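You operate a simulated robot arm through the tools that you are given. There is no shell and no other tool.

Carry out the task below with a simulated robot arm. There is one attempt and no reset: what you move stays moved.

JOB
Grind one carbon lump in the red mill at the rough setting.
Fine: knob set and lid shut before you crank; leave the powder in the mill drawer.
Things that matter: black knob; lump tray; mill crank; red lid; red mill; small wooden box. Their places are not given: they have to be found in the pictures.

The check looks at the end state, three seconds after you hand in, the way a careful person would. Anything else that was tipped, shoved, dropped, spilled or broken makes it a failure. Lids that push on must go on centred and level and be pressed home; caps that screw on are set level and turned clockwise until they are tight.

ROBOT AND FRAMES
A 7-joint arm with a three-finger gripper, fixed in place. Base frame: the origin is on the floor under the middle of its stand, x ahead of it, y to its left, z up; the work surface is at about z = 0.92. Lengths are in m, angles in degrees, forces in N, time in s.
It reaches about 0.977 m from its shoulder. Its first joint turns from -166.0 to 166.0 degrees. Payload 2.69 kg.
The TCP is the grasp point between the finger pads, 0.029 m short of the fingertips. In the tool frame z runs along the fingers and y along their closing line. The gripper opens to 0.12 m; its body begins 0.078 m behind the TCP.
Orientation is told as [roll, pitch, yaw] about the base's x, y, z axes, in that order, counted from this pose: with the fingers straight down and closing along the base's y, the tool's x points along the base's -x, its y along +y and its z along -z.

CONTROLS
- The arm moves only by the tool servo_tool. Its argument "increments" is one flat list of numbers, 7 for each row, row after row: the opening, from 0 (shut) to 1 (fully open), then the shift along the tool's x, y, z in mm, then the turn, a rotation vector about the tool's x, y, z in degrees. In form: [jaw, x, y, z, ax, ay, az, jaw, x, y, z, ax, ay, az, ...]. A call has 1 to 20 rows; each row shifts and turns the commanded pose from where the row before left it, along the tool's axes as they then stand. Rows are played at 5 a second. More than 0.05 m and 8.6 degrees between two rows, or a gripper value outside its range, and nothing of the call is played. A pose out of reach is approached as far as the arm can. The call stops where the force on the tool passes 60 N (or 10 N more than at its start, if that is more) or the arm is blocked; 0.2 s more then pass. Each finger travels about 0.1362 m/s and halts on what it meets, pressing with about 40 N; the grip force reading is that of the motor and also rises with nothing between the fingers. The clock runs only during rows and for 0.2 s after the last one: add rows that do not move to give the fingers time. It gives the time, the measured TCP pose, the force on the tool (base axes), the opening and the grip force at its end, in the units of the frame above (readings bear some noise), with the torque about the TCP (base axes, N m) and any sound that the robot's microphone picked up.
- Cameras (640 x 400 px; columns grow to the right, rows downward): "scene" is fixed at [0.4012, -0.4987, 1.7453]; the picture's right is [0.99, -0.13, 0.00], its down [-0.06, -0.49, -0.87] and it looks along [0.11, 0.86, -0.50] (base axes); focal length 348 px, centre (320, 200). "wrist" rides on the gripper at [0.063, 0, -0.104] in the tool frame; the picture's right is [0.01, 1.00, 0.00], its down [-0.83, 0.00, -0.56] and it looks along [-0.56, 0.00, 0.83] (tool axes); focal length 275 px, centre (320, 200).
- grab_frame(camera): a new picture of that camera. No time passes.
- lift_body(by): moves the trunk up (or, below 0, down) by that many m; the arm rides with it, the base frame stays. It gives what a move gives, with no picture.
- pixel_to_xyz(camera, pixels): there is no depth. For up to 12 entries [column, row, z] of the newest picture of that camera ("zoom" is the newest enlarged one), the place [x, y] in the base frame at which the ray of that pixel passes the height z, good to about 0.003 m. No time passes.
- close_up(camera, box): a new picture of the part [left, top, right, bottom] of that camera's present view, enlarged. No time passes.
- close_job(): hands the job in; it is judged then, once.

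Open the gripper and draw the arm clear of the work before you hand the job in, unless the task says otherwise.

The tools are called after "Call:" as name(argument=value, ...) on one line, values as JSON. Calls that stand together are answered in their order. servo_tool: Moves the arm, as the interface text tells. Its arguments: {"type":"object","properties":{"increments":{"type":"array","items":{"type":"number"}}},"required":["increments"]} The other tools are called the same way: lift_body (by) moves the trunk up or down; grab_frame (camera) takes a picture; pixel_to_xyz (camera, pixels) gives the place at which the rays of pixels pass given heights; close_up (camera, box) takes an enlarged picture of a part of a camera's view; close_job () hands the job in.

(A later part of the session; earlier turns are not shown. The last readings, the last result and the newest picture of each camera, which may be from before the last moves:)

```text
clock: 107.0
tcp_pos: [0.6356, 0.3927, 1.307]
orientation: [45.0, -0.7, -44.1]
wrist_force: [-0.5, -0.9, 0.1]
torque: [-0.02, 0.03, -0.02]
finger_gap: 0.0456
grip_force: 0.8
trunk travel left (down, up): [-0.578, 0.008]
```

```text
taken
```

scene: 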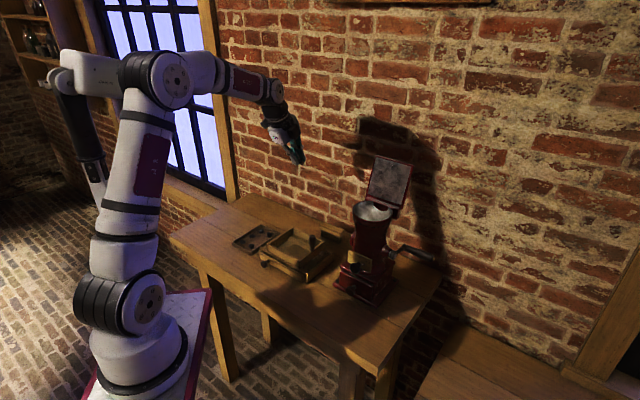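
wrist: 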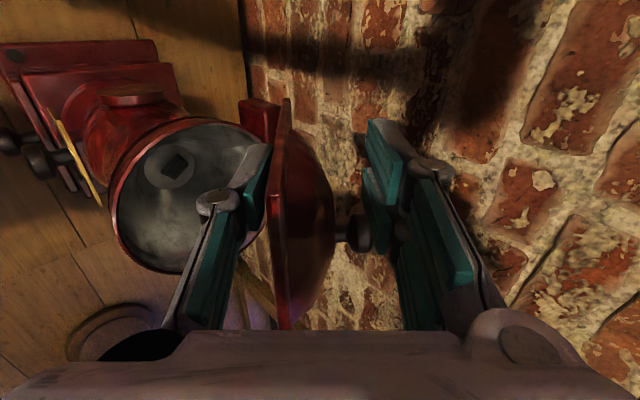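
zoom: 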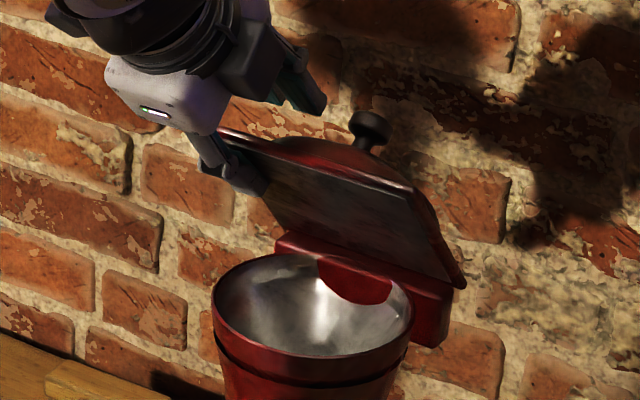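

The lid now rests on the thumb at about 50°. I lower it further along the arc to about 15°.

Call:
servo_tool(increments=[0.375, 1, -8.34, -0.57, -1.75, 0, 0, 0.375, 1, -8.3, -0.82, -1.75, 0, 0, 0.375, 1, -8.3, -1.07, -1.75, 0, 0, 0.375, 1, -8.26, -1.33, -1.75, 0, 0, 0.375, 0, -8.5, -1.47, -2, 0, 0, 0.375, 0, -8.45, -1.77, -2, 0, 0, 0.375, 0, -8.39, -2.07, -2, 0, 0, 0.375, 0, -8.3, -2.36, -2, 0, 0, 0.375, 0, 0, 0, 0, 0, 0])

Call:
close_up(camera="scene", box=[310, 160, 438, 240])

Call:
grab_frame(camera="wrist")

```text
clock: 109.0
tcp_pos: [0.5992, 0.359, 1.2627]
orientation: [60.1, -0.7, -44.2]
wrist_force: [-1.1, 0.2, -0.8]
torque: [0.02, -0.01, -0.01]
finger_gap: 0.0456
grip_force: 0.6
trunk travel left (down, up): [-0.578, 0.008]
```

```text
5.00 times, centred on (374, 200) of scene
```

zoom: 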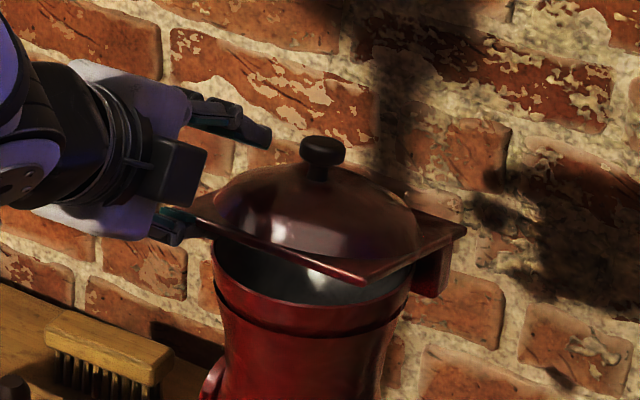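

```text
taken
```

wrist: 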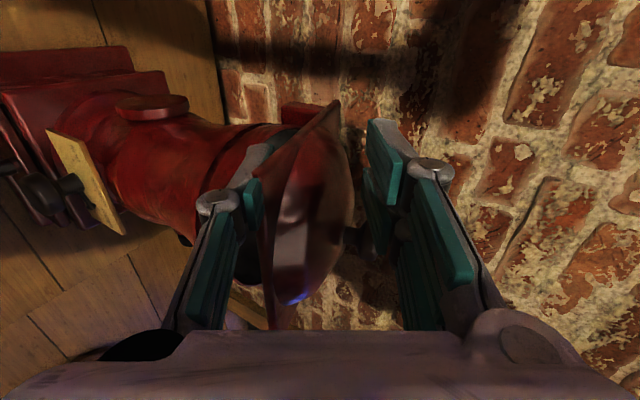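

The lid is nearly shut, resting on the thumb. I lower the last part until it lies on the rim, with the thumb passing under the corner.

Call:
servo_tool(increments=[0.375, 0, -7.36, 0.41, -2, 0, 0, 0.375, 0, -7.37, 0.16, -2, 0, 0, 0.375, 0, -7.37, -0.1, -2, 0, 0, 0.375, 0, -7.36, -0.35, -2, 0, 0, 0.375, 0, -7.34, -0.62, -2, 0, 0, 0.375, 0, -1, -0.5, 0, 0, 0, 0.375, 0, 0, 0, 0, 0, 0])

Call:
close_up(camera="scene", box=[310, 180, 438, 260])

Call:
grab_frame(camera="wrist")

```text
clock: 110.6
tcp_pos: [0.5862, 0.344, 1.2291]
orientation: [70.0, -0.7, -44.1]
wrist_force: [0.3, -0.6, 0.1]
torque: [0.03, -0.01, 0.03]
finger_gap: 0.045
grip_force: 0.0
trunk travel left (down, up): [-0.578, 0.008]
```

```text
5.00 times, centred on (374, 220) of scene
```

zoom: 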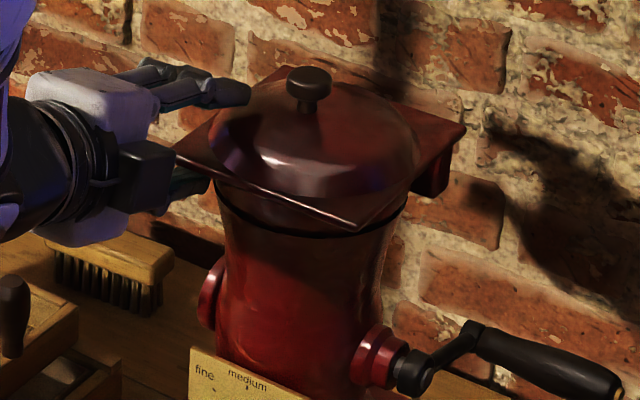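

```text
taken
```

wrist: 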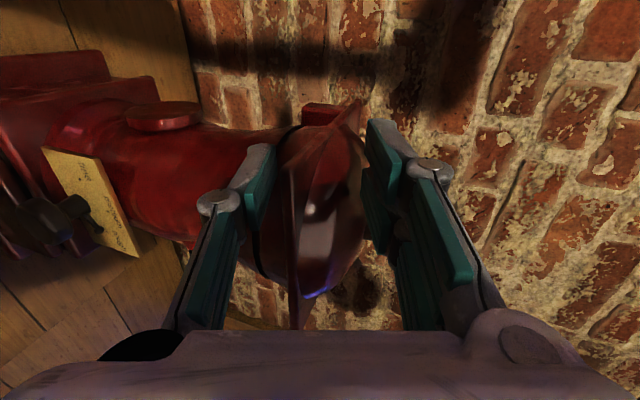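

The lid is shut in its original place. I withdraw the thumb straight forward and then back the hand away.

Call:
servo_tool(increments=[0.375, 0, -3.7, -11.65, 0, 0, 0, 0.375, 0, -3.7, -11.65, 0, 0, 0, 0.375, 0, -3.7, -11.65, 0, 0, 0, 0.375, 0, -3.7, -11.65, 0, 0, 0, 0.375, 0, 0, -35, 0, 0, 0, 0.375, 0, 0, -35, 0, 0, 0, 0.375, 0, 0, 0, 0, 0, 0])

Call:
grab_frame(camera="scene")

Call:
close_up(camera="scene", box=[320, 185, 448, 265])

Call:
grab_frame(camera="wrist")

```text
clock: 112.2
tcp_pos: [0.5198, 0.2695, 1.2577]
orientation: [70.0, -0.8, -44.0]
wrist_force: [0.2, 0.3, 0.9]
torque: [-0.01, 0.03, 0.02]
finger_gap: 0.0453
grip_force: 0.1
out of reach, approached as far as the arm can: row 6
trunk travel left (down, up): [-0.578, 0.008]
```

```text
taken
```

scene: 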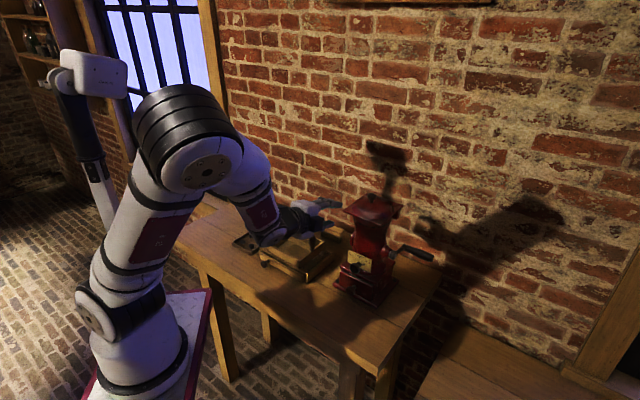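

```text
5.00 times, centred on (384, 225) of scene
```

zoom: 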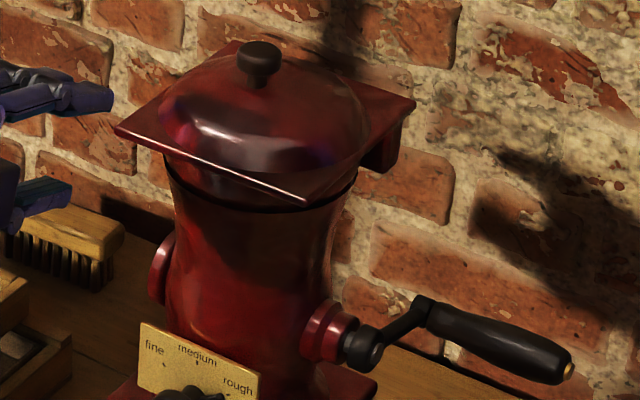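

```text
taken
```

wrist: 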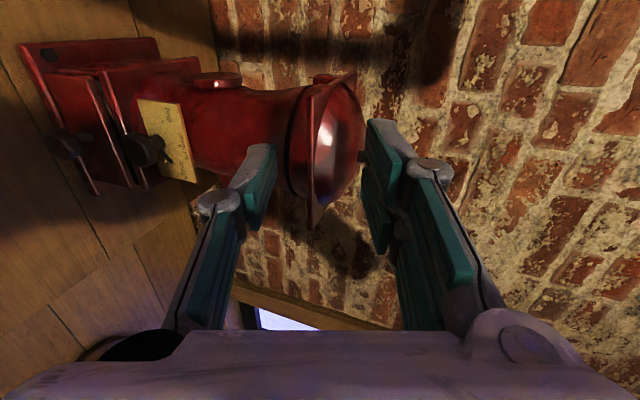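

The lid sits level and shut, and only the drawer and crank remain. I raise the hand, tilt it to point down-forward, and start turning it about its own axis so the camera will end up on the outer side for cranking.

Call:
servo_tool(increments=[0.375, 0, 43.9, -16, 0, 0, 0, 0.375, 0, 43.9, -16, 0, 0, 0, 0.375, 0, 43.9, -16, 0, 0, 0, 0.375, 0, 0, 0, 7, 0, 0, 0.375, 0, 0, 0, 7, 0, 0, 0.375, 0, 0, 0, 7, 0, 0, 0.375, 0, 0, 0, 7, 0, 0, 0.375, 0, 0, 0, 7, 0, 0, 0.375, 0, 0, 0, 0, 0, -8.2, 0.375, 0, 0, 0, 0, 0, -8.2, 0.375, 0, 0, 0, 0, 0, -8.2, 0.375, 0, 0, 0, 0, 0, -8.2, 0.375, 0, 0, 0, 0, 0, -8.2, 0.375, 0, 0, 0, 0, 0, -8.2, 0.375, 0, 0, 0, 0, 0, -8.2, 0.375, 0, 0, 0, 0, 0, -8.2, 0.375, 0, 0, 0, 0, 0, -8.2, 0.375, 0, 0, 0, 0, 0, -8.2, 0.375, 0, 0, 0, 0, 0, -8.0])

Call:
servo_tool(increments=[0.375, 0, 0, 0, 0, 0, -8.2, 0.375, 0, 0, 0, 0, 0, -8.2, 0.375, 0, 0, 0, 0, 0, -8.2, 0.375, 0, 0, 0, 0, 0, -8.2, 0.375, 0, 0, 0, 0, 0, -8.2, 0.375, 0, 0, 0, 0, 0, -8.2, 0.375, 0, 0, 0, 0, 0, -8.2, 0.375, 0, 0, 0, 0, 0, -8.2, 0.375, 0, 0, 0, 0, 0, -8.2, 0.375, 0, 0, 0, 0, 0, -8.2, 0.375, 0, 0, 0, 0, 0, -8.0, 0.375, 0, 0, 0, 0, 0, 0])

Call:
grab_frame(camera="scene")

Call:
grab_frame(camera="wrist")

```text
clock: 116.2
tcp_pos: [0.5192, 0.2696, 1.3989]
orientation: [-1.1, -34.9, 46.6]
wrist_force: [0.7, 0.3, 0.1]
torque: [0.0, 0.0, 0.02]
finger_gap: 0.045
grip_force: 0.0
trunk travel left (down, up): [-0.578, 0.008]
```

```text
clock: 118.8
tcp_pos: [0.5192, 0.2687, 1.3975]
orientation: [-34.9, 0.8, 136.0]
wrist_force: [0.1, 0.6, 1.4]
torque: [0.03, 0.01, -0.03]
finger_gap: 0.0451
grip_force: 0.1
trunk travel left (down, up): [-0.578, 0.008]
```

```text
taken
```

scene: 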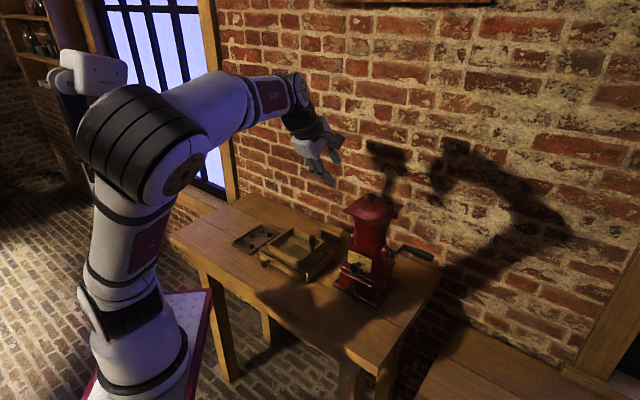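

```text
taken
```

wrist: 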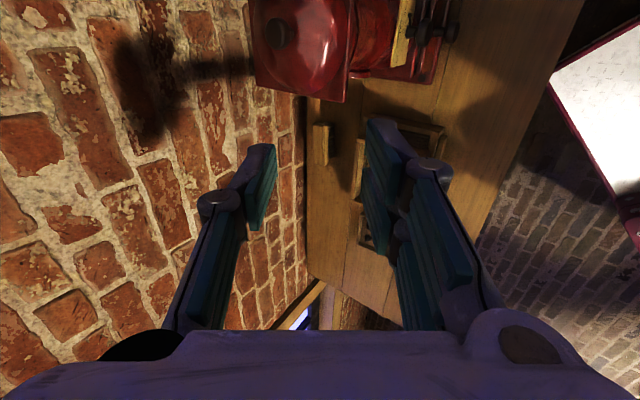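

The turn worked; the hand now has its camera on the outer (crank) side. I move it out to the right above and in front of the crank to see the handle well.

Call:
servo_tool(increments=[0.375, 35.9, -5, 23.4, 0, 0, 0, 0.375, 35.9, -5, 23.4, 0, 0, 0, 0.375, 35.9, -5, 23.4, 0, 0, 0, 0.375, 35.9, -5, 23.4, 0, 0, 0, 0.375, 35.9, -5, 23.4, 0, 0, 0, 0.375, 35.9, -5, 23.4, 0, 0, 0, 0.375, 0, 0, 0, 0, 0, 0])

Call:
grab_frame(camera="wrist")

Call:
grab_frame(camera="scene")

```text
clock: 120.4
tcp_pos: [0.7506, 0.1941, 1.3028]
orientation: [-35.0, 0.7, 136.1]
wrist_force: [-0.3, 0.0, 0.6]
torque: [0.02, 0.01, 0.02]
finger_gap: 0.0448
grip_force: 0.1
trunk travel left (down, up): [-0.578, 0.008]
```

```text
taken
```

wrist: 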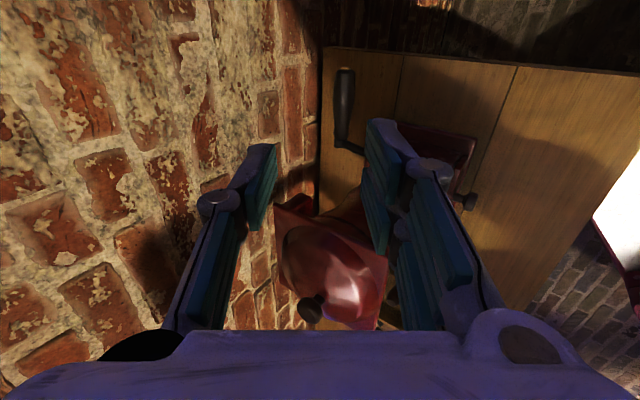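

```text
taken
```

scene: 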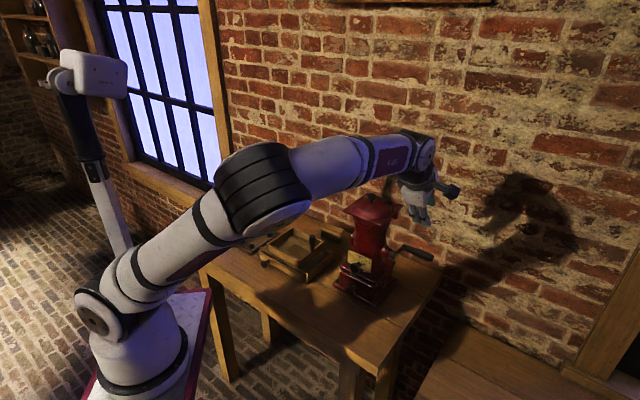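

The crank handle shows at wrist (344,105). I enlarge it and compute its place.

Call:
close_up(camera="wrist", box=[290, 50, 450, 170])

Call:
pixel_to_xyz(camera="wrist", pixels=[[345, 72, 1.065], [345, 72, 1.075], [341, 140, 1.065], [341, 140, 1.075], [343, 105, 1.065], [343, 105, 1.075]])

Call:
close_up(camera="scene", box=[380, 230, 444, 270])

```text
3.33 times, centred on (370, 110) of wrist
```

zoom: 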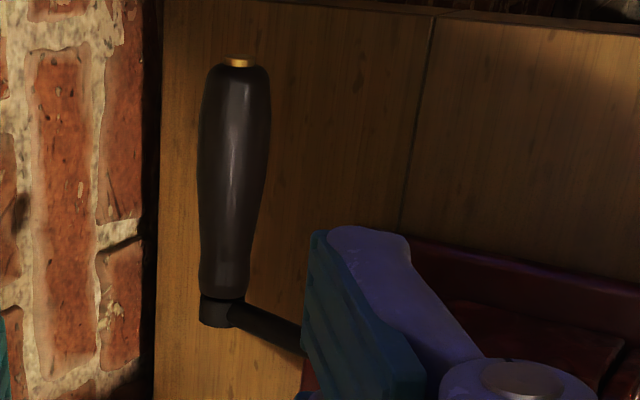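

```text
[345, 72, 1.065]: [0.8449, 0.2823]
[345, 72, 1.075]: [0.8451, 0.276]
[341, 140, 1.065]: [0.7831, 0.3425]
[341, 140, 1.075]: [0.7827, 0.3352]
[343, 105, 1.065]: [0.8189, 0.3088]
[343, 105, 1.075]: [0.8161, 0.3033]
```

```text
10.00 times, centred on (412, 250) of scene
```

zoom: 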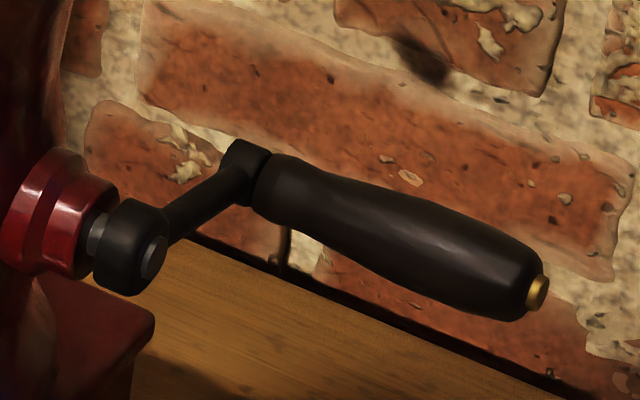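

The handle's axis comes out at about b = 75 mm behind the mill axis, z ≈ 1.065, spanning s = 87–181 mm. I go to a pre-grasp 90 mm short of its middle along the finger direction.

Call:
servo_tool(increments=[0.42, -6.1, 6.2, 35.8, 0, 0, 0, 0.42, -6.1, 6.2, 35.8, 0, 0, 0, 0.42, -6.1, 6.2, 35.8, 0, 0, 0, 0.42, -6.1, 6.2, 35.8, 0, 0, 0, 0.42, -6.1, 6.2, 35.8, 0, 0, 0, 0.42, 0, 0, 0, 0, 0, 0])

Call:
grab_frame(camera="wrist")

Call:
close_up(camera="scene", box=[340, 190, 468, 290])

```text
clock: 121.8
tcp_pos: [0.7817, 0.2691, 1.1369]
orientation: [-35.0, 0.7, 135.9]
wrist_force: [-0.3, 0.4, -0.1]
torque: [-0.04, 0.03, -0.01]
finger_gap: 0.0502
grip_force: 0.0
trunk travel left (down, up): [-0.578, 0.008]
```

```text
taken
```

wrist: 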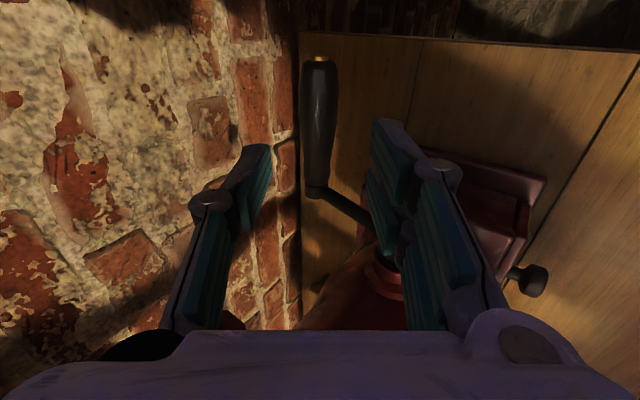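

```text
4.00 times, centred on (404, 240) of scene
```

zoom: 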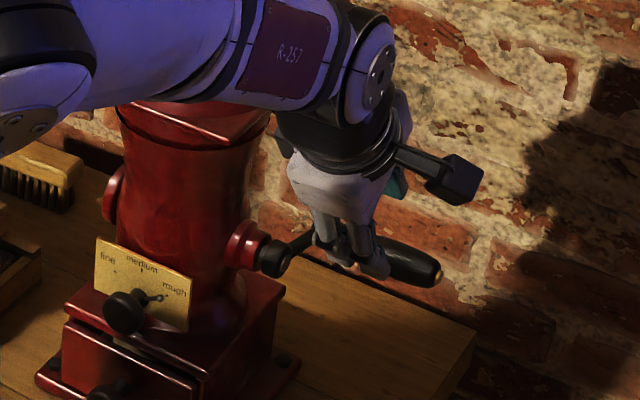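

The handle lies centred between the fingers (column 318). I advance along the finger direction by 88 mm to straddle it.

Call:
servo_tool(increments=[0.42, 0, 0, 25, 0, 0, 0, 0.42, 0, 0, 25, 0, 0, 0, 0.42, 0, 0, 20, 0, 0, 0, 0.42, 0, 0, 10, 0, 0, 0, 0.42, 0, 0, 8, 0, 0, 0, 0.42, 0, 0, 0, 0, 0, 0])

Call:
grab_frame(camera="wrist")

Call:
close_up(camera="scene", box=[360, 210, 456, 280])

```text
clock: 123.2
tcp_pos: [0.8175, 0.3065, 1.0656]
orientation: [-35.1, 0.7, 136.1]
wrist_force: [-0.5, 0.7, 0.2]
torque: [0.02, -0.02, 0.0]
finger_gap: 0.0504
grip_force: 0.0
trunk travel left (down, up): [-0.578, 0.008]
```

```text
taken
```

wrist: 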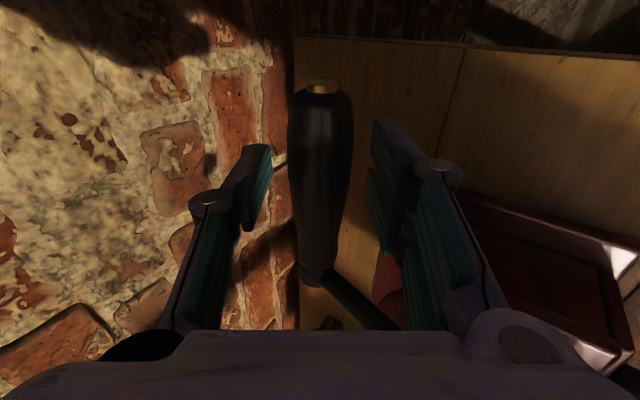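

```text
5.71 times, centred on (408, 245) of scene
```

zoom: 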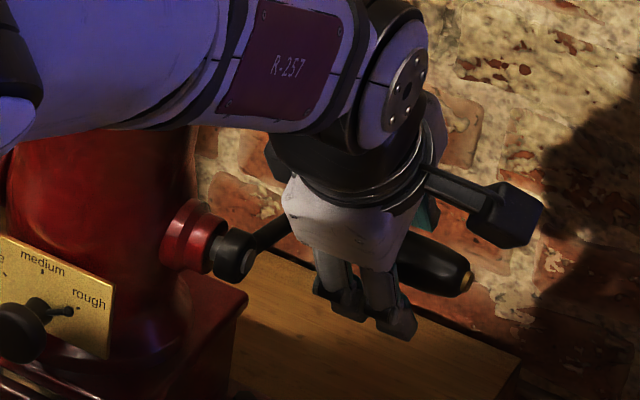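

The handle lies centred between the pads. I close the gripper on it.

Call:
servo_tool(increments=[0.3, 0, 0, 0, 0, 0, 0, 0.15, 0, 0, 0, 0, 0, 0, 0.1, 0, 0, 0, 0, 0, 0, 0.1, 0, 0, 0, 0, 0, 0, 0.1, 0, 0, 0, 0, 0, 0])

Call:
grab_frame(camera="wrist")

```text
clock: 124.4
tcp_pos: [0.8178, 0.3057, 1.0654]
orientation: [-35.0, 0.7, 135.9]
wrist_force: [0.2, 1.7, -0.6]
torque: [0.71, 0.69, -1.03]
finger_gap: 0.0265
grip_force: 45.4
trunk travel left (down, up): [-0.578, 0.008]
```

```text
taken
```

wrist: 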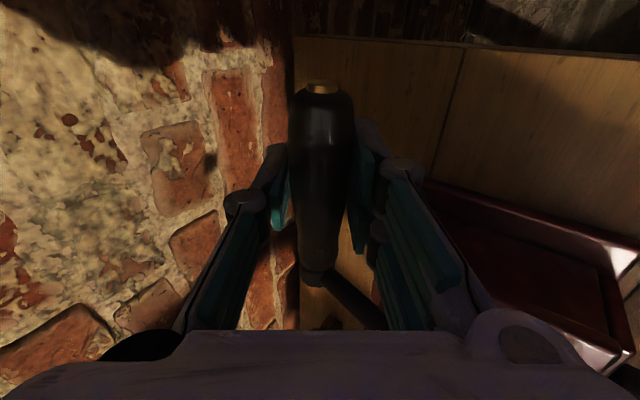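

The handle is gripped (gap 26.5 mm). I crank a first 20° clockwise as seen from the handle side (down at the back) and read forces and sound.

Call:
servo_tool(increments=[0.1, 0, 6.84, 5.22, 0, 0, 0, 0.1, 0, 7.4, 4.46, 0, 0, 0, 0.1, 0, 7.79, 3.45, 0, 0, 0, 0.1, 0, 0, 0, 0, 0, 0])

Call:
close_up(camera="scene", box=[360, 210, 456, 280])

```text
clock: 125.4
tcp_pos: [0.8108, 0.2979, 1.0429]
orientation: [-35.1, 0.7, 136.0]
wrist_force: [0.1, 4.5, 0.0]
torque: [0.37, 0.34, -1.04]
finger_gap: 0.0268
grip_force: 45.5
trunk travel left (down, up): [-0.578, 0.008]
```

```text
5.71 times, centred on (408, 245) of scene
```

zoom: 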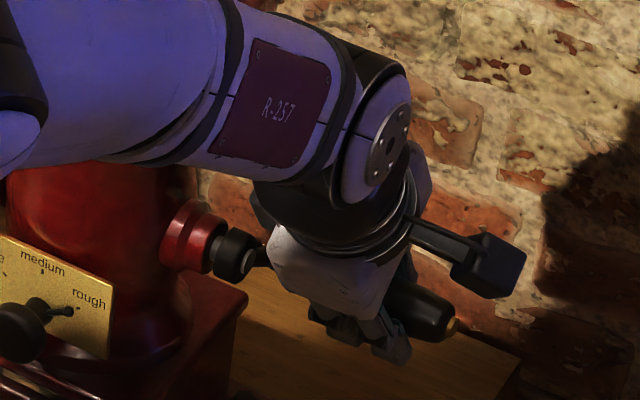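

The crank follows smoothly with only a few newtons. I continue another 60° to the bottom of the circle.

Call:
servo_tool(increments=[0.1, 0, 12.37, 3.54, 0, 0, 0, 0.1, 0, 12.9, 1.33, 0, 0, 0, 0.1, 0, 12.8, -0.9, 0, 0, 0, 0.1, 0, 12.55, -3.18, 0, 0, 0, 0.1, 0, 11.7, -5.26, 0, 0, 0, 0.1, 0, 10.7, -7.24, 0, 0, 0])

Call:
close_up(camera="scene", box=[350, 210, 446, 280])

Call:
grab_frame(camera="wrist")

```text
clock: 126.8
tcp_pos: [0.7609, 0.2493, 1.0049]
orientation: [-34.5, 0.5, 135.9]
wrist_force: [-10.0, 11.6, -34.7]
torque: [0.7, 0.88, -0.89]
finger_gap: 0.027
grip_force: 44.9
trunk travel left (down, up): [-0.578, 0.008]
```

```text
5.71 times, centred on (398, 245) of scene
```

zoom: 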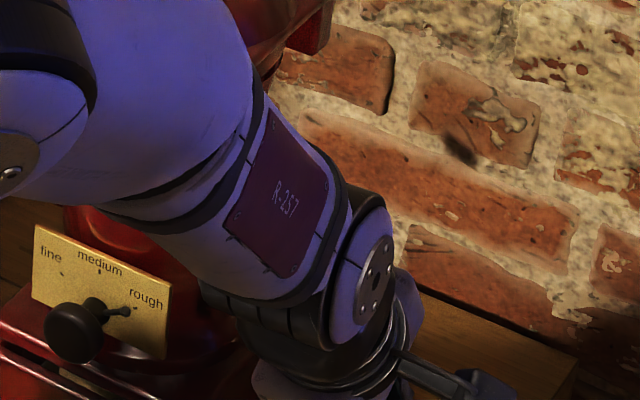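

```text
taken
```

wrist: 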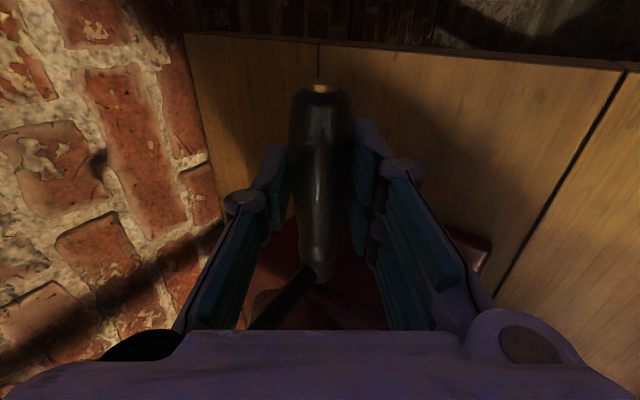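

At the bottom the tool is being pulled down 35 N, so the true circle is a bit larger; fitting the measured points gives centre b ≈ -10 mm, z ≈ 1.092 and radius ≈ 86 mm. I continue with this corrected circle.

Call:
servo_tool(increments=[0.1, 0, 9.2, -4.1, 0, 0, 0, 0.1, 0, 9.1, -4.1, 0, 0, 0, 0.1, 0, 9.55, -11.5, 0, 0, 0, 0.1, 0, 7.5, -12.97, 0, 0, 0, 0.1, 0, 5.1, -13.96, 0, 0, 0])

Call:
grab_frame(camera="wrist")

```text
clock: 128.0
tcp_pos: [0.7209, 0.2094, 1.0254]
orientation: [-35.1, 0.7, 136.1]
wrist_force: [-24.9, 15.8, -10.5]
torque: [0.68, 0.83, -0.91]
finger_gap: 0.0271
grip_force: 45.4
trunk travel left (down, up): [-0.578, 0.008]
```

```text
taken
```

wrist: 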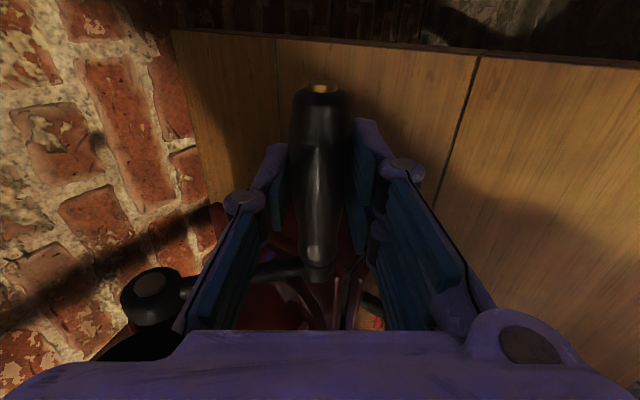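

The path fits (measured equals commanded), with a side force of about 29 N toward the mill, meaning the crank plane is yawed slightly from mine. I add a small sideways correction and continue to the front of the circle.

Call:
servo_tool(increments=[0.1, -1.8, 2.6, -14.77, 0, 0, 0, 0.1, -1.7, -0.1, -14.95, 0, 0, 0, 0.1, -0.2, -2.6, -14.7, 0, 0, 0, 0.1, -0.1, -5.1, -14.0, 0, 0, 0, 0.1, 0, -7.5, -12.95, 0, 0, 0])

Call:
close_up(camera="scene", box=[320, 190, 448, 290])

```text
clock: 129.2
tcp_pos: [0.6993, 0.186, 1.0933]
orientation: [-35.0, 0.9, 135.8]
wrist_force: [-17.6, -1.7, -1.3]
torque: [0.57, 0.68, -1.05]
finger_gap: 0.0268
grip_force: 45.1
trunk travel left (down, up): [-0.578, 0.008]
```

```text
4.00 times, centred on (384, 240) of scene
```

zoom: 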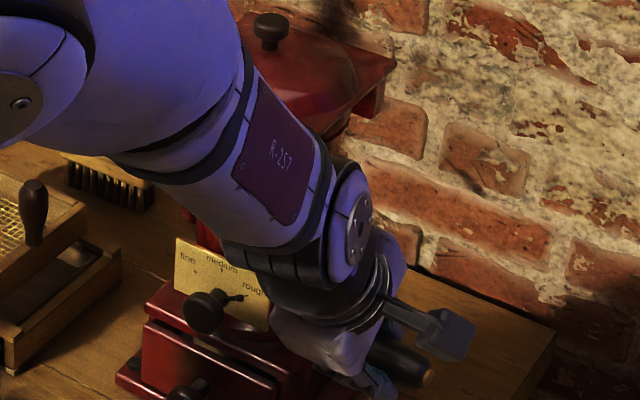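

Force is now moderate (11–14 N). I carry on up to the top of the circle in 15° steps.

Call:
servo_tool(increments=[0.1, 0, -15.12, -16.49, 0, 0, 0, 0.1, 0, -18.87, -12.02, 0, 0, 0, 0.1, 0, -21.34, -6.72, 0, 0, 0, 0.1, 0, -22.36, -0.96, 0, 0, 0, 0.1, 0, -21.84, 4.85, 0, 0, 0, 0.1, 0, -19.85, 10.34, 0, 0, 0])

Call:
close_up(camera="scene", box=[320, 170, 448, 270])

Call:
grab_frame(camera="wrist")

```text
clock: 130.6
tcp_pos: [0.7608, 0.2471, 1.1769]
orientation: [-34.9, 0.8, 135.8]
wrist_force: [15.2, -13.6, -4.3]
torque: [0.0, 0.0, -1.39]
finger_gap: 0.0271
grip_force: 44.4
trunk travel left (down, up): [-0.578, 0.008]
```

```text
4.00 times, centred on (384, 220) of scene
```

zoom: 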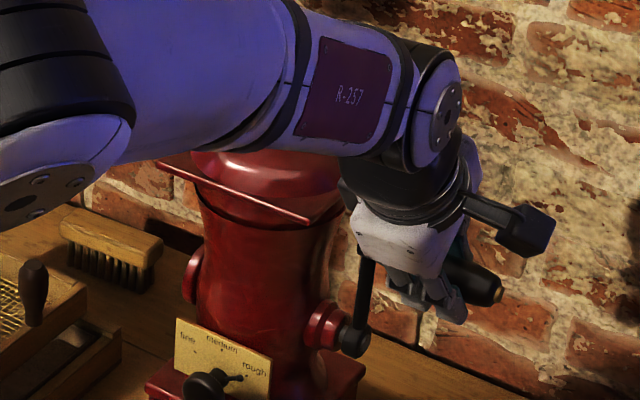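

```text
taken
```

wrist: 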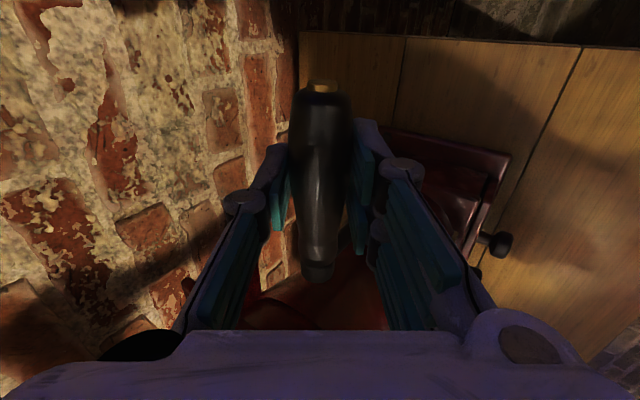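

The crank stands upright now and the mill has not moved. I continue through the back and bottom to the front, with a small sideways correction that follows the crank plane.

Call:
servo_tool(increments=[0.1, 2.2, -16.49, 15.12, 0, 0, 0, 0.1, 0.66, -12.02, 18.87, 0, 0, 0, 0.1, 0.57, -6.72, 21.34, 0, 0, 0, 0.1, 0.44, -0.96, 22.36, 0, 0, 0, 0.1, 0.27, 4.85, 21.84, 0, 0, 0, 0.1, 0.09, 10.34, 19.85, 0, 0, 0])

Call:
servo_tool(increments=[0.1, -0.09, 15.12, 16.49, 0, 0, 0, 0.1, -0.27, 18.87, 12.02, 0, 0, 0, 0.1, -0.44, 21.34, 6.72, 0, 0, 0, 0.1, -0.57, 22.36, 0.96, 0, 0, 0, 0.1, -0.66, 21.84, -4.85, 0, 0, 0, 0.1, -0.71, 19.85, -10.34, 0, 0, 0])

Call:
grab_frame(camera="wrist")

```text
clock: 132.0
tcp_pos: [0.8196, 0.3065, 1.0891]
orientation: [-34.8, 0.6, 136.0]
wrist_force: [-14.5, -23.7, -0.6]
torque: [0.6, 0.85, -0.92]
finger_gap: 0.027
grip_force: 44.8
trunk travel left (down, up): [-0.578, 0.008]
```

```text
clock: 133.4
tcp_pos: [0.7585, 0.2479, 1.0064]
orientation: [-35.1, 0.6, 135.8]
wrist_force: [7.3, -2.9, 8.5]
torque: [0.56, 0.44, -0.78]
finger_gap: 0.0269
grip_force: 44.7
trunk travel left (down, up): [-0.578, 0.008]
```

```text
taken
```

wrist: 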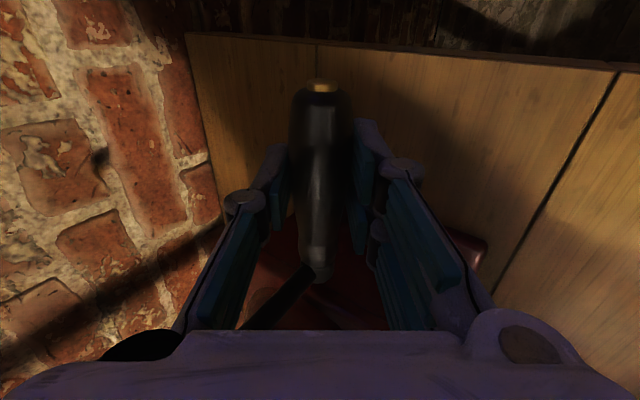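

Forces stay below 30 N; at the back and front they show the centre is about 2 mm further front. With that correction I go on cranking, 270° in this call.

Call:
servo_tool(increments=[0.1, -0.71, 18.37, -16.42, 0, 0, 0, 0.1, -0.66, 12.02, -18.87, 0, 0, 0, 0.1, -0.57, 6.72, -21.34, 0, 0, 0, 0.1, -0.44, 0.96, -22.36, 0, 0, 0, 0.1, -0.27, -4.85, -21.84, 0, 0, 0, 0.1, -0.09, -10.34, -19.85, 0, 0, 0, 0.1, 0.09, -15.12, -16.49, 0, 0, 0, 0.1, 0.27, -18.87, -12.02, 0, 0, 0, 0.1, 0.44, -21.34, -6.72, 0, 0, 0, 0.1, 0.57, -22.36, -0.96, 0, 0, 0, 0.1, 0.66, -21.84, 4.85, 0, 0, 0, 0.1, 0.71, -19.85, 10.34, 0, 0, 0, 0.1, 0.71, -16.49, 15.12, 0, 0, 0, 0.1, 0.66, -12.02, 18.87, 0, 0, 0, 0.1, 0.57, -6.72, 21.34, 0, 0, 0, 0.1, 0.44, -0.96, 22.36, 0, 0, 0, 0.1, 0.27, 4.85, 21.84, 0, 0, 0, 0.1, 0.09, 10.34, 19.85, 0, 0, 0])

Call:
close_up(camera="scene", box=[320, 190, 448, 310])

```text
clock: 137.2
tcp_pos: [0.8192, 0.3062, 1.0908]
orientation: [-35.0, 0.6, 136.0]
wrist_force: [0.4, -8.8, -0.2]
torque: [0.3, 0.38, -1.08]
finger_gap: 0.0268
grip_force: 45.1
trunk travel left (down, up): [-0.578, 0.008]
```

```text
3.33 times, centred on (384, 250) of scene
```

zoom: 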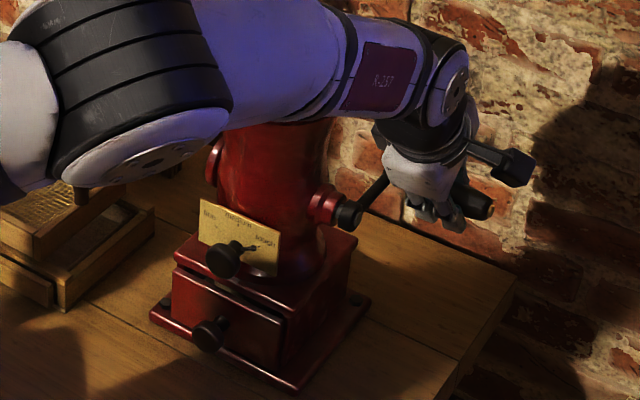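

Forces are small now. I check the drawer gap and dial while the crank is at the back.

Call:
close_up(camera="scene", box=[330, 240, 410, 310])

```text
5.71 times, centred on (370, 275) of scene
```

zoom: 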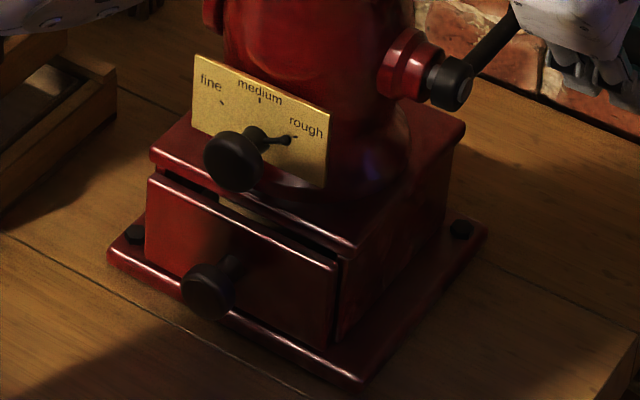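

The dial stays on rough and the drawer is in place. I keep cranking clockwise with the same circle.

Call:
servo_tool(increments=[0.1, -0.09, 15.12, 16.49, 0, 0, 0, 0.1, -0.27, 18.87, 12.02, 0, 0, 0, 0.1, -0.44, 21.34, 6.72, 0, 0, 0, 0.1, -0.57, 22.36, 0.96, 0, 0, 0, 0.1, -0.66, 21.84, -4.85, 0, 0, 0, 0.1, -0.71, 19.85, -10.34, 0, 0, 0, 0.1, -0.71, 16.49, -15.12, 0, 0, 0, 0.1, -0.66, 12.02, -18.87, 0, 0, 0, 0.1, -0.57, 6.72, -21.34, 0, 0, 0, 0.1, -0.44, 0.96, -22.36, 0, 0, 0, 0.1, -0.27, -4.85, -21.84, 0, 0, 0, 0.1, -0.09, -10.34, -19.85, 0, 0, 0, 0.1, 0.09, -15.12, -16.49, 0, 0, 0, 0.1, 0.27, -18.87, -12.02, 0, 0, 0, 0.1, 0.44, -21.34, -6.72, 0, 0, 0, 0.1, 0.57, -22.36, -0.96, 0, 0, 0, 0.1, 0.66, -21.84, 4.85, 0, 0, 0, 0.1, 0.71, -19.85, 10.34, 0, 0, 0])

Call:
servo_tool(increments=[0.1, 0.71, -16.49, 15.12, 0, 0, 0, 0.1, 0.66, -12.02, 18.87, 0, 0, 0, 0.1, 0.57, -6.72, 21.34, 0, 0, 0, 0.1, 0.44, -0.96, 22.36, 0, 0, 0, 0.1, 0.27, 4.85, 21.84, 0, 0, 0, 0.1, 0.09, 10.34, 19.85, 0, 0, 0, 0.1, -0.09, 15.12, 16.49, 0, 0, 0, 0.1, -0.27, 18.87, 12.02, 0, 0, 0, 0.1, -0.44, 21.34, 6.72, 0, 0, 0, 0.1, -0.57, 22.36, 0.96, 0, 0, 0, 0.1, -0.66, 21.84, -4.85, 0, 0, 0, 0.1, -0.71, 19.85, -10.34, 0, 0, 0, 0.1, -0.71, 16.49, -15.12, 0, 0, 0, 0.1, -0.66, 12.02, -18.87, 0, 0, 0, 0.1, -0.57, 6.72, -21.34, 0, 0, 0, 0.1, -0.44, 0.96, -22.36, 0, 0, 0, 0.1, -0.27, -4.85, -21.84, 0, 0, 0, 0.1, -0.09, -10.34, -19.85, 0, 0, 0])

Call:
grab_frame(camera="scene")

```text
clock: 141.0
tcp_pos: [0.757, 0.2456, 1.1771]
orientation: [-35.0, 0.7, 136.0]
wrist_force: [12.6, -13.4, -3.0]
torque: [0.05, 0.11, -1.25]
finger_gap: 0.027
grip_force: 45.6
trunk travel left (down, up): [-0.578, 0.008]
```

```text
clock: 144.8
tcp_pos: [0.6975, 0.1879, 1.091]
orientation: [-35.1, 0.7, 135.8]
wrist_force: [22.7, 4.6, -1.8]
torque: [0.46, 0.27, -1.02]
finger_gap: 0.0273
grip_force: 45.0
trunk travel left (down, up): [-0.578, 0.008]
```

```text
taken
```

scene: 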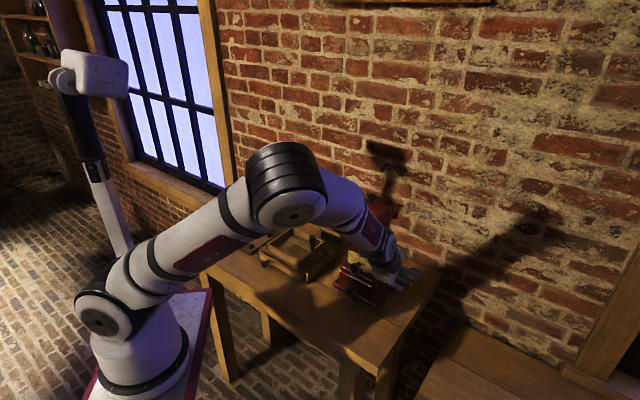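

No unusual sound and forces near 20 N at most; about 3.5 turns done. I nudge the centre by 1 mm and keep turning.

Call:
servo_tool(increments=[0.1, 1.1, -15.94, -15.92, 0, 0, 0, 0.1, 0.27, -18.87, -12.02, 0, 0, 0, 0.1, 0.44, -21.34, -6.72, 0, 0, 0, 0.1, 0.57, -22.36, -0.96, 0, 0, 0, 0.1, 0.66, -21.84, 4.85, 0, 0, 0, 0.1, 0.71, -19.85, 10.34, 0, 0, 0, 0.1, 0.71, -16.49, 15.12, 0, 0, 0, 0.1, 0.66, -12.02, 18.87, 0, 0, 0, 0.1, 0.57, -6.72, 21.34, 0, 0, 0, 0.1, 0.44, -0.96, 22.36, 0, 0, 0, 0.1, 0.27, 4.85, 21.84, 0, 0, 0, 0.1, 0.09, 10.34, 19.85, 0, 0, 0, 0.1, -0.09, 15.12, 16.49, 0, 0, 0, 0.1, -0.27, 18.87, 12.02, 0, 0, 0, 0.1, -0.44, 21.34, 6.72, 0, 0, 0, 0.1, -0.57, 22.36, 0.96, 0, 0, 0, 0.1, -0.66, 21.84, -4.85, 0, 0, 0, 0.1, -0.71, 19.85, -10.34, 0, 0, 0])

Call:
servo_tool(increments=[0.1, -0.71, 16.49, -15.12, 0, 0, 0, 0.1, -0.66, 12.02, -18.87, 0, 0, 0, 0.1, -0.57, 6.72, -21.34, 0, 0, 0, 0.1, -0.44, 0.96, -22.36, 0, 0, 0, 0.1, -0.27, -4.85, -21.84, 0, 0, 0, 0.1, -0.09, -10.34, -19.85, 0, 0, 0, 0.1, 0.09, -15.12, -16.49, 0, 0, 0, 0.1, 0.27, -18.87, -12.02, 0, 0, 0, 0.1, 0.44, -21.34, -6.72, 0, 0, 0, 0.1, 0.57, -22.36, -0.96, 0, 0, 0, 0.1, 0.66, -21.84, 4.85, 0, 0, 0, 0.1, 0.71, -19.85, 10.34, 0, 0, 0, 0.1, 0.71, -16.49, 15.12, 0, 0, 0, 0.1, 0.66, -12.02, 18.87, 0, 0, 0, 0.1, 0.57, -6.72, 21.34, 0, 0, 0, 0.1, 0.44, -0.96, 22.36, 0, 0, 0, 0.1, 0.27, 4.85, 21.84, 0, 0, 0, 0.1, 0.09, 10.34, 19.85, 0, 0, 0])

Call:
close_up(camera="scene", box=[320, 190, 448, 310])

```text
clock: 148.6
tcp_pos: [0.758, 0.2483, 1.0064]
orientation: [-35.1, 0.7, 135.9]
wrist_force: [-10.6, 13.0, 7.8]
torque: [0.7, 0.66, -0.62]
finger_gap: 0.0269
grip_force: 45.0
trunk travel left (down, up): [-0.578, 0.008]
```

```text
clock: 152.4
tcp_pos: [0.8176, 0.3071, 1.0903]
orientation: [-34.9, 0.7, 136.0]
wrist_force: [-19.9, -2.3, 0.3]
torque: [0.36, 0.51, -1.11]
finger_gap: 0.0268
grip_force: 45.4
trunk travel left (down, up): [-0.578, 0.008]
```

```text
3.33 times, centred on (384, 250) of scene
```

zoom: 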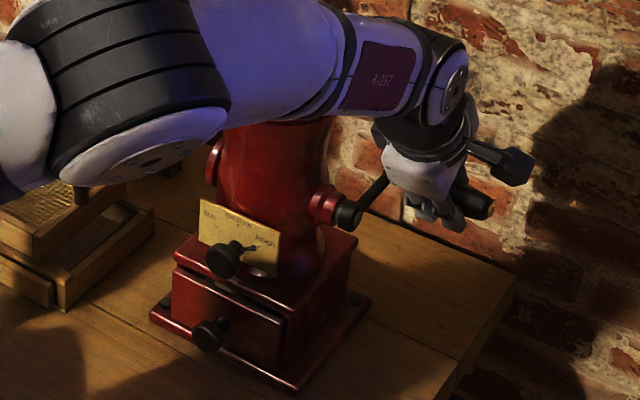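

About five turns are done, with the dial still on rough. I add three more turns to be sure that the lump is through.

Call:
servo_tool(increments=[0.1, -0.09, 15.12, 16.49, 0, 0, 0, 0.1, -0.27, 18.87, 12.02, 0, 0, 0, 0.1, -0.44, 21.34, 6.72, 0, 0, 0, 0.1, -0.57, 22.36, 0.96, 0, 0, 0, 0.1, -0.66, 21.84, -4.85, 0, 0, 0, 0.1, -0.71, 19.85, -10.34, 0, 0, 0, 0.1, -0.71, 16.49, -15.12, 0, 0, 0, 0.1, -0.66, 12.02, -18.87, 0, 0, 0, 0.1, -0.57, 6.72, -21.34, 0, 0, 0, 0.1, -0.44, 0.96, -22.36, 0, 0, 0, 0.1, -0.27, -4.85, -21.84, 0, 0, 0, 0.1, -0.09, -10.34, -19.85, 0, 0, 0, 0.1, 0.09, -15.12, -16.49, 0, 0, 0, 0.1, 0.27, -18.87, -12.02, 0, 0, 0, 0.1, 0.44, -21.34, -6.72, 0, 0, 0, 0.1, 0.57, -22.36, -0.96, 0, 0, 0, 0.1, 0.66, -21.84, 4.85, 0, 0, 0, 0.1, 0.71, -19.85, 10.34, 0, 0, 0])

Call:
servo_tool(increments=[0.1, 0.71, -16.49, 15.12, 0, 0, 0, 0.1, 0.66, -12.02, 18.87, 0, 0, 0, 0.1, 0.57, -6.72, 21.34, 0, 0, 0, 0.1, 0.44, -0.96, 22.36, 0, 0, 0, 0.1, 0.27, 4.85, 21.84, 0, 0, 0, 0.1, 0.09, 10.34, 19.85, 0, 0, 0, 0.1, -0.09, 15.12, 16.49, 0, 0, 0, 0.1, -0.27, 18.87, 12.02, 0, 0, 0, 0.1, -0.44, 21.34, 6.72, 0, 0, 0, 0.1, -0.57, 22.36, 0.96, 0, 0, 0, 0.1, -0.66, 21.84, -4.85, 0, 0, 0, 0.1, -0.71, 19.85, -10.34, 0, 0, 0, 0.1, -0.71, 16.49, -15.12, 0, 0, 0, 0.1, -0.66, 12.02, -18.87, 0, 0, 0, 0.1, -0.57, 6.72, -21.34, 0, 0, 0, 0.1, -0.44, 0.96, -22.36, 0, 0, 0, 0.1, -0.27, -4.85, -21.84, 0, 0, 0, 0.1, -0.09, -10.34, -19.85, 0, 0, 0])

Call:
servo_tool(increments=[0.1, 0.1, -15.12, -16.49, 0, 0, 0, 0.1, 0.27, -18.87, -12.02, 0, 0, 0, 0.1, 0.44, -21.34, -6.72, 0, 0, 0, 0.1, 0.57, -22.36, -0.96, 0, 0, 0, 0.1, 0.66, -21.84, 4.85, 0, 0, 0, 0.1, 0.71, -19.85, 10.34, 0, 0, 0, 0.1, 0.71, -16.49, 15.12, 0, 0, 0, 0.1, 0.66, -12.02, 18.87, 0, 0, 0, 0.1, 0.57, -6.72, 21.34, 0, 0, 0, 0.1, 0.44, -0.96, 22.36, 0, 0, 0, 0.1, 0.27, 4.85, 21.84, 0, 0, 0, 0.1, 0.09, 10.34, 19.85, 0, 0, 0, 0.1, -0.09, 15.12, 16.49, 0, 0, 0, 0.1, -0.27, 18.87, 12.02, 0, 0, 0, 0.1, -0.44, 21.34, 6.72, 0, 0, 0, 0.1, -0.57, 22.36, 0.96, 0, 0, 0, 0.1, -0.66, 21.84, -4.85, 0, 0, 0, 0.1, -0.71, 19.85, -10.34, 0, 0, 0])

Call:
servo_tool(increments=[0.1, -0.71, 16.49, -15.12, 0, 0, 0, 0.1, -0.66, 12.02, -18.87, 0, 0, 0, 0.1, -0.57, 6.72, -21.34, 0, 0, 0, 0.1, -0.44, 0.96, -22.36, 0, 0, 0, 0.1, -0.27, -4.85, -21.84, 0, 0, 0, 0.1, -0.09, -10.34, -19.85, 0, 0, 0, 0.1, 0.09, -15.12, -16.49, 0, 0, 0, 0.1, 0.27, -18.87, -12.02, 0, 0, 0, 0.1, 0.44, -21.34, -6.72, 0, 0, 0, 0.1, 0.57, -22.36, -0.96, 0, 0, 0, 0.1, 0.66, -21.84, 4.85, 0, 0, 0, 0.1, 0.71, -19.85, 10.34, 0, 0, 0, 0.1, 0.71, -16.49, 15.12, 0, 0, 0, 0.1, 0.66, -12.02, 18.87, 0, 0, 0, 0.1, 0.57, -6.72, 21.34, 0, 0, 0, 0.1, 0.44, -0.96, 22.36, 0, 0, 0, 0.1, 0.27, 4.85, 21.84, 0, 0, 0, 0.1, 0.09, 10.34, 19.85, 0, 0, 0])

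Call:
close_up(camera="scene", box=[320, 190, 448, 310])

```text
clock: 156.2
tcp_pos: [0.759, 0.2484, 1.177]
orientation: [-35.1, 0.8, 135.9]
wrist_force: [-0.6, 1.9, 0.1]
torque: [0.13, 0.16, -1.26]
finger_gap: 0.027
grip_force: 45.2
trunk travel left (down, up): [-0.578, 0.008]
```

```text
clock: 160.0
tcp_pos: [0.6972, 0.1868, 1.0912]
orientation: [-35.1, 0.8, 135.7]
wrist_force: [3.8, 11.8, -1.7]
torque: [0.68, 0.59, -0.91]
finger_gap: 0.0268
grip_force: 45.0
trunk travel left (down, up): [-0.578, 0.008]
```

```text
clock: 163.8
tcp_pos: [0.7591, 0.2479, 1.007]
orientation: [-35.3, 0.7, 136.0]
wrist_force: [-10.8, 11.7, 12.3]
torque: [0.74, 0.65, -0.57]
finger_gap: 0.027
grip_force: 45.0
trunk travel left (down, up): [-0.578, 0.008]
```

```text
clock: 167.6
tcp_pos: [0.8175, 0.3066, 1.0886]
orientation: [-34.8, 0.6, 136.1]
wrist_force: [-24.6, -8.7, -1.1]
torque: [0.4, 0.61, -1.09]
finger_gap: 0.027
grip_force: 44.7
trunk travel left (down, up): [-0.578, 0.008]
```

```text
3.33 times, centred on (384, 250) of scene
```

zoom: 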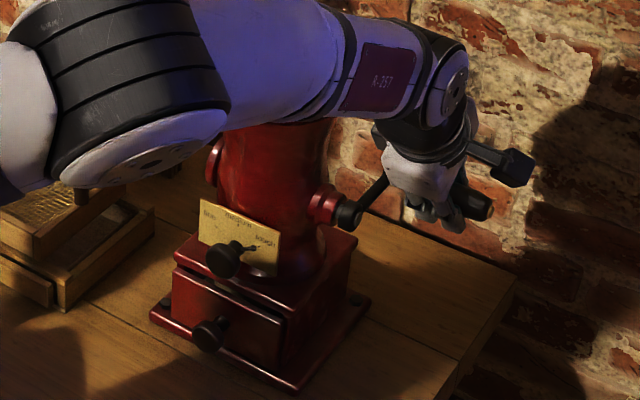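

Eight turns are done. I open the gripper and draw the hand off the crank, back along its own axis and up, then inspect the mill.

Call:
servo_tool(increments=[0.25, 0, 0, 0, 0, 0, 0, 0.42, 0, 0, 0, 0, 0, 0, 0.42, 0, 0, 0, 0, 0, 0, 0.42, 0, 0, -20, 0, 0, 0, 0.42, 0, 0, -40, 0, 0, 0, 0.42, 0, 0, -45, 0, 0, 0, 0.42, 0, 0, -45, 0, 0, 0, 0.42, 10, 20, -40, 0, 0, 0, 0.42, 10, 20, -40, 0, 0, 0, 0.42, 0, 0, 0, 0, 0, 0])

Call:
close_up(camera="scene", box=[330, 240, 394, 280])

Call:
close_up(camera="scene", box=[320, 185, 448, 265])

Call:
grab_frame(camera="scene")

```text
clock: 169.8
tcp_pos: [0.7189, 0.1766, 1.2576]
orientation: [-35.0, 0.7, 136.0]
wrist_force: [0.3, 0.0, 0.0]
torque: [-0.01, 0.02, 0.01]
finger_gap: 0.0504
grip_force: 0.2
trunk travel left (down, up): [-0.578, 0.008]
```

```text
10.00 times, centred on (362, 260) of scene
```

zoom: 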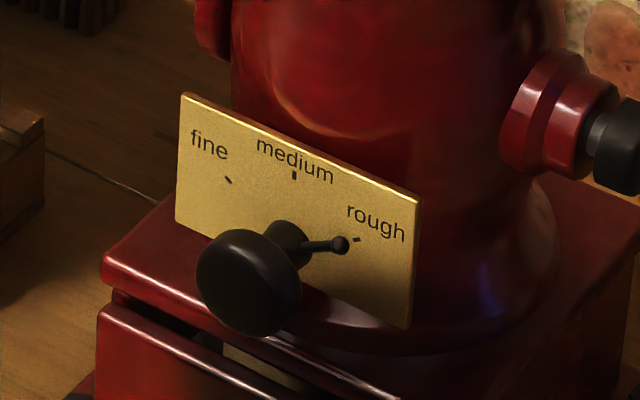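

```text
5.00 times, centred on (384, 225) of scene
```

zoom: 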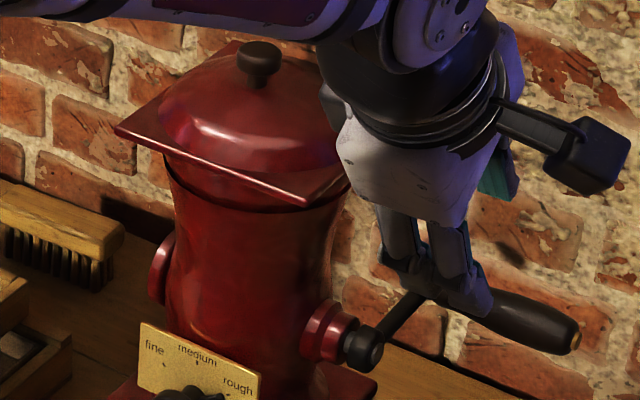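

```text
taken
```

scene: 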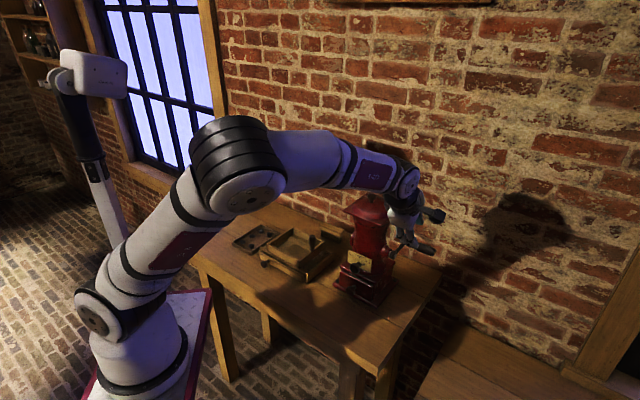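

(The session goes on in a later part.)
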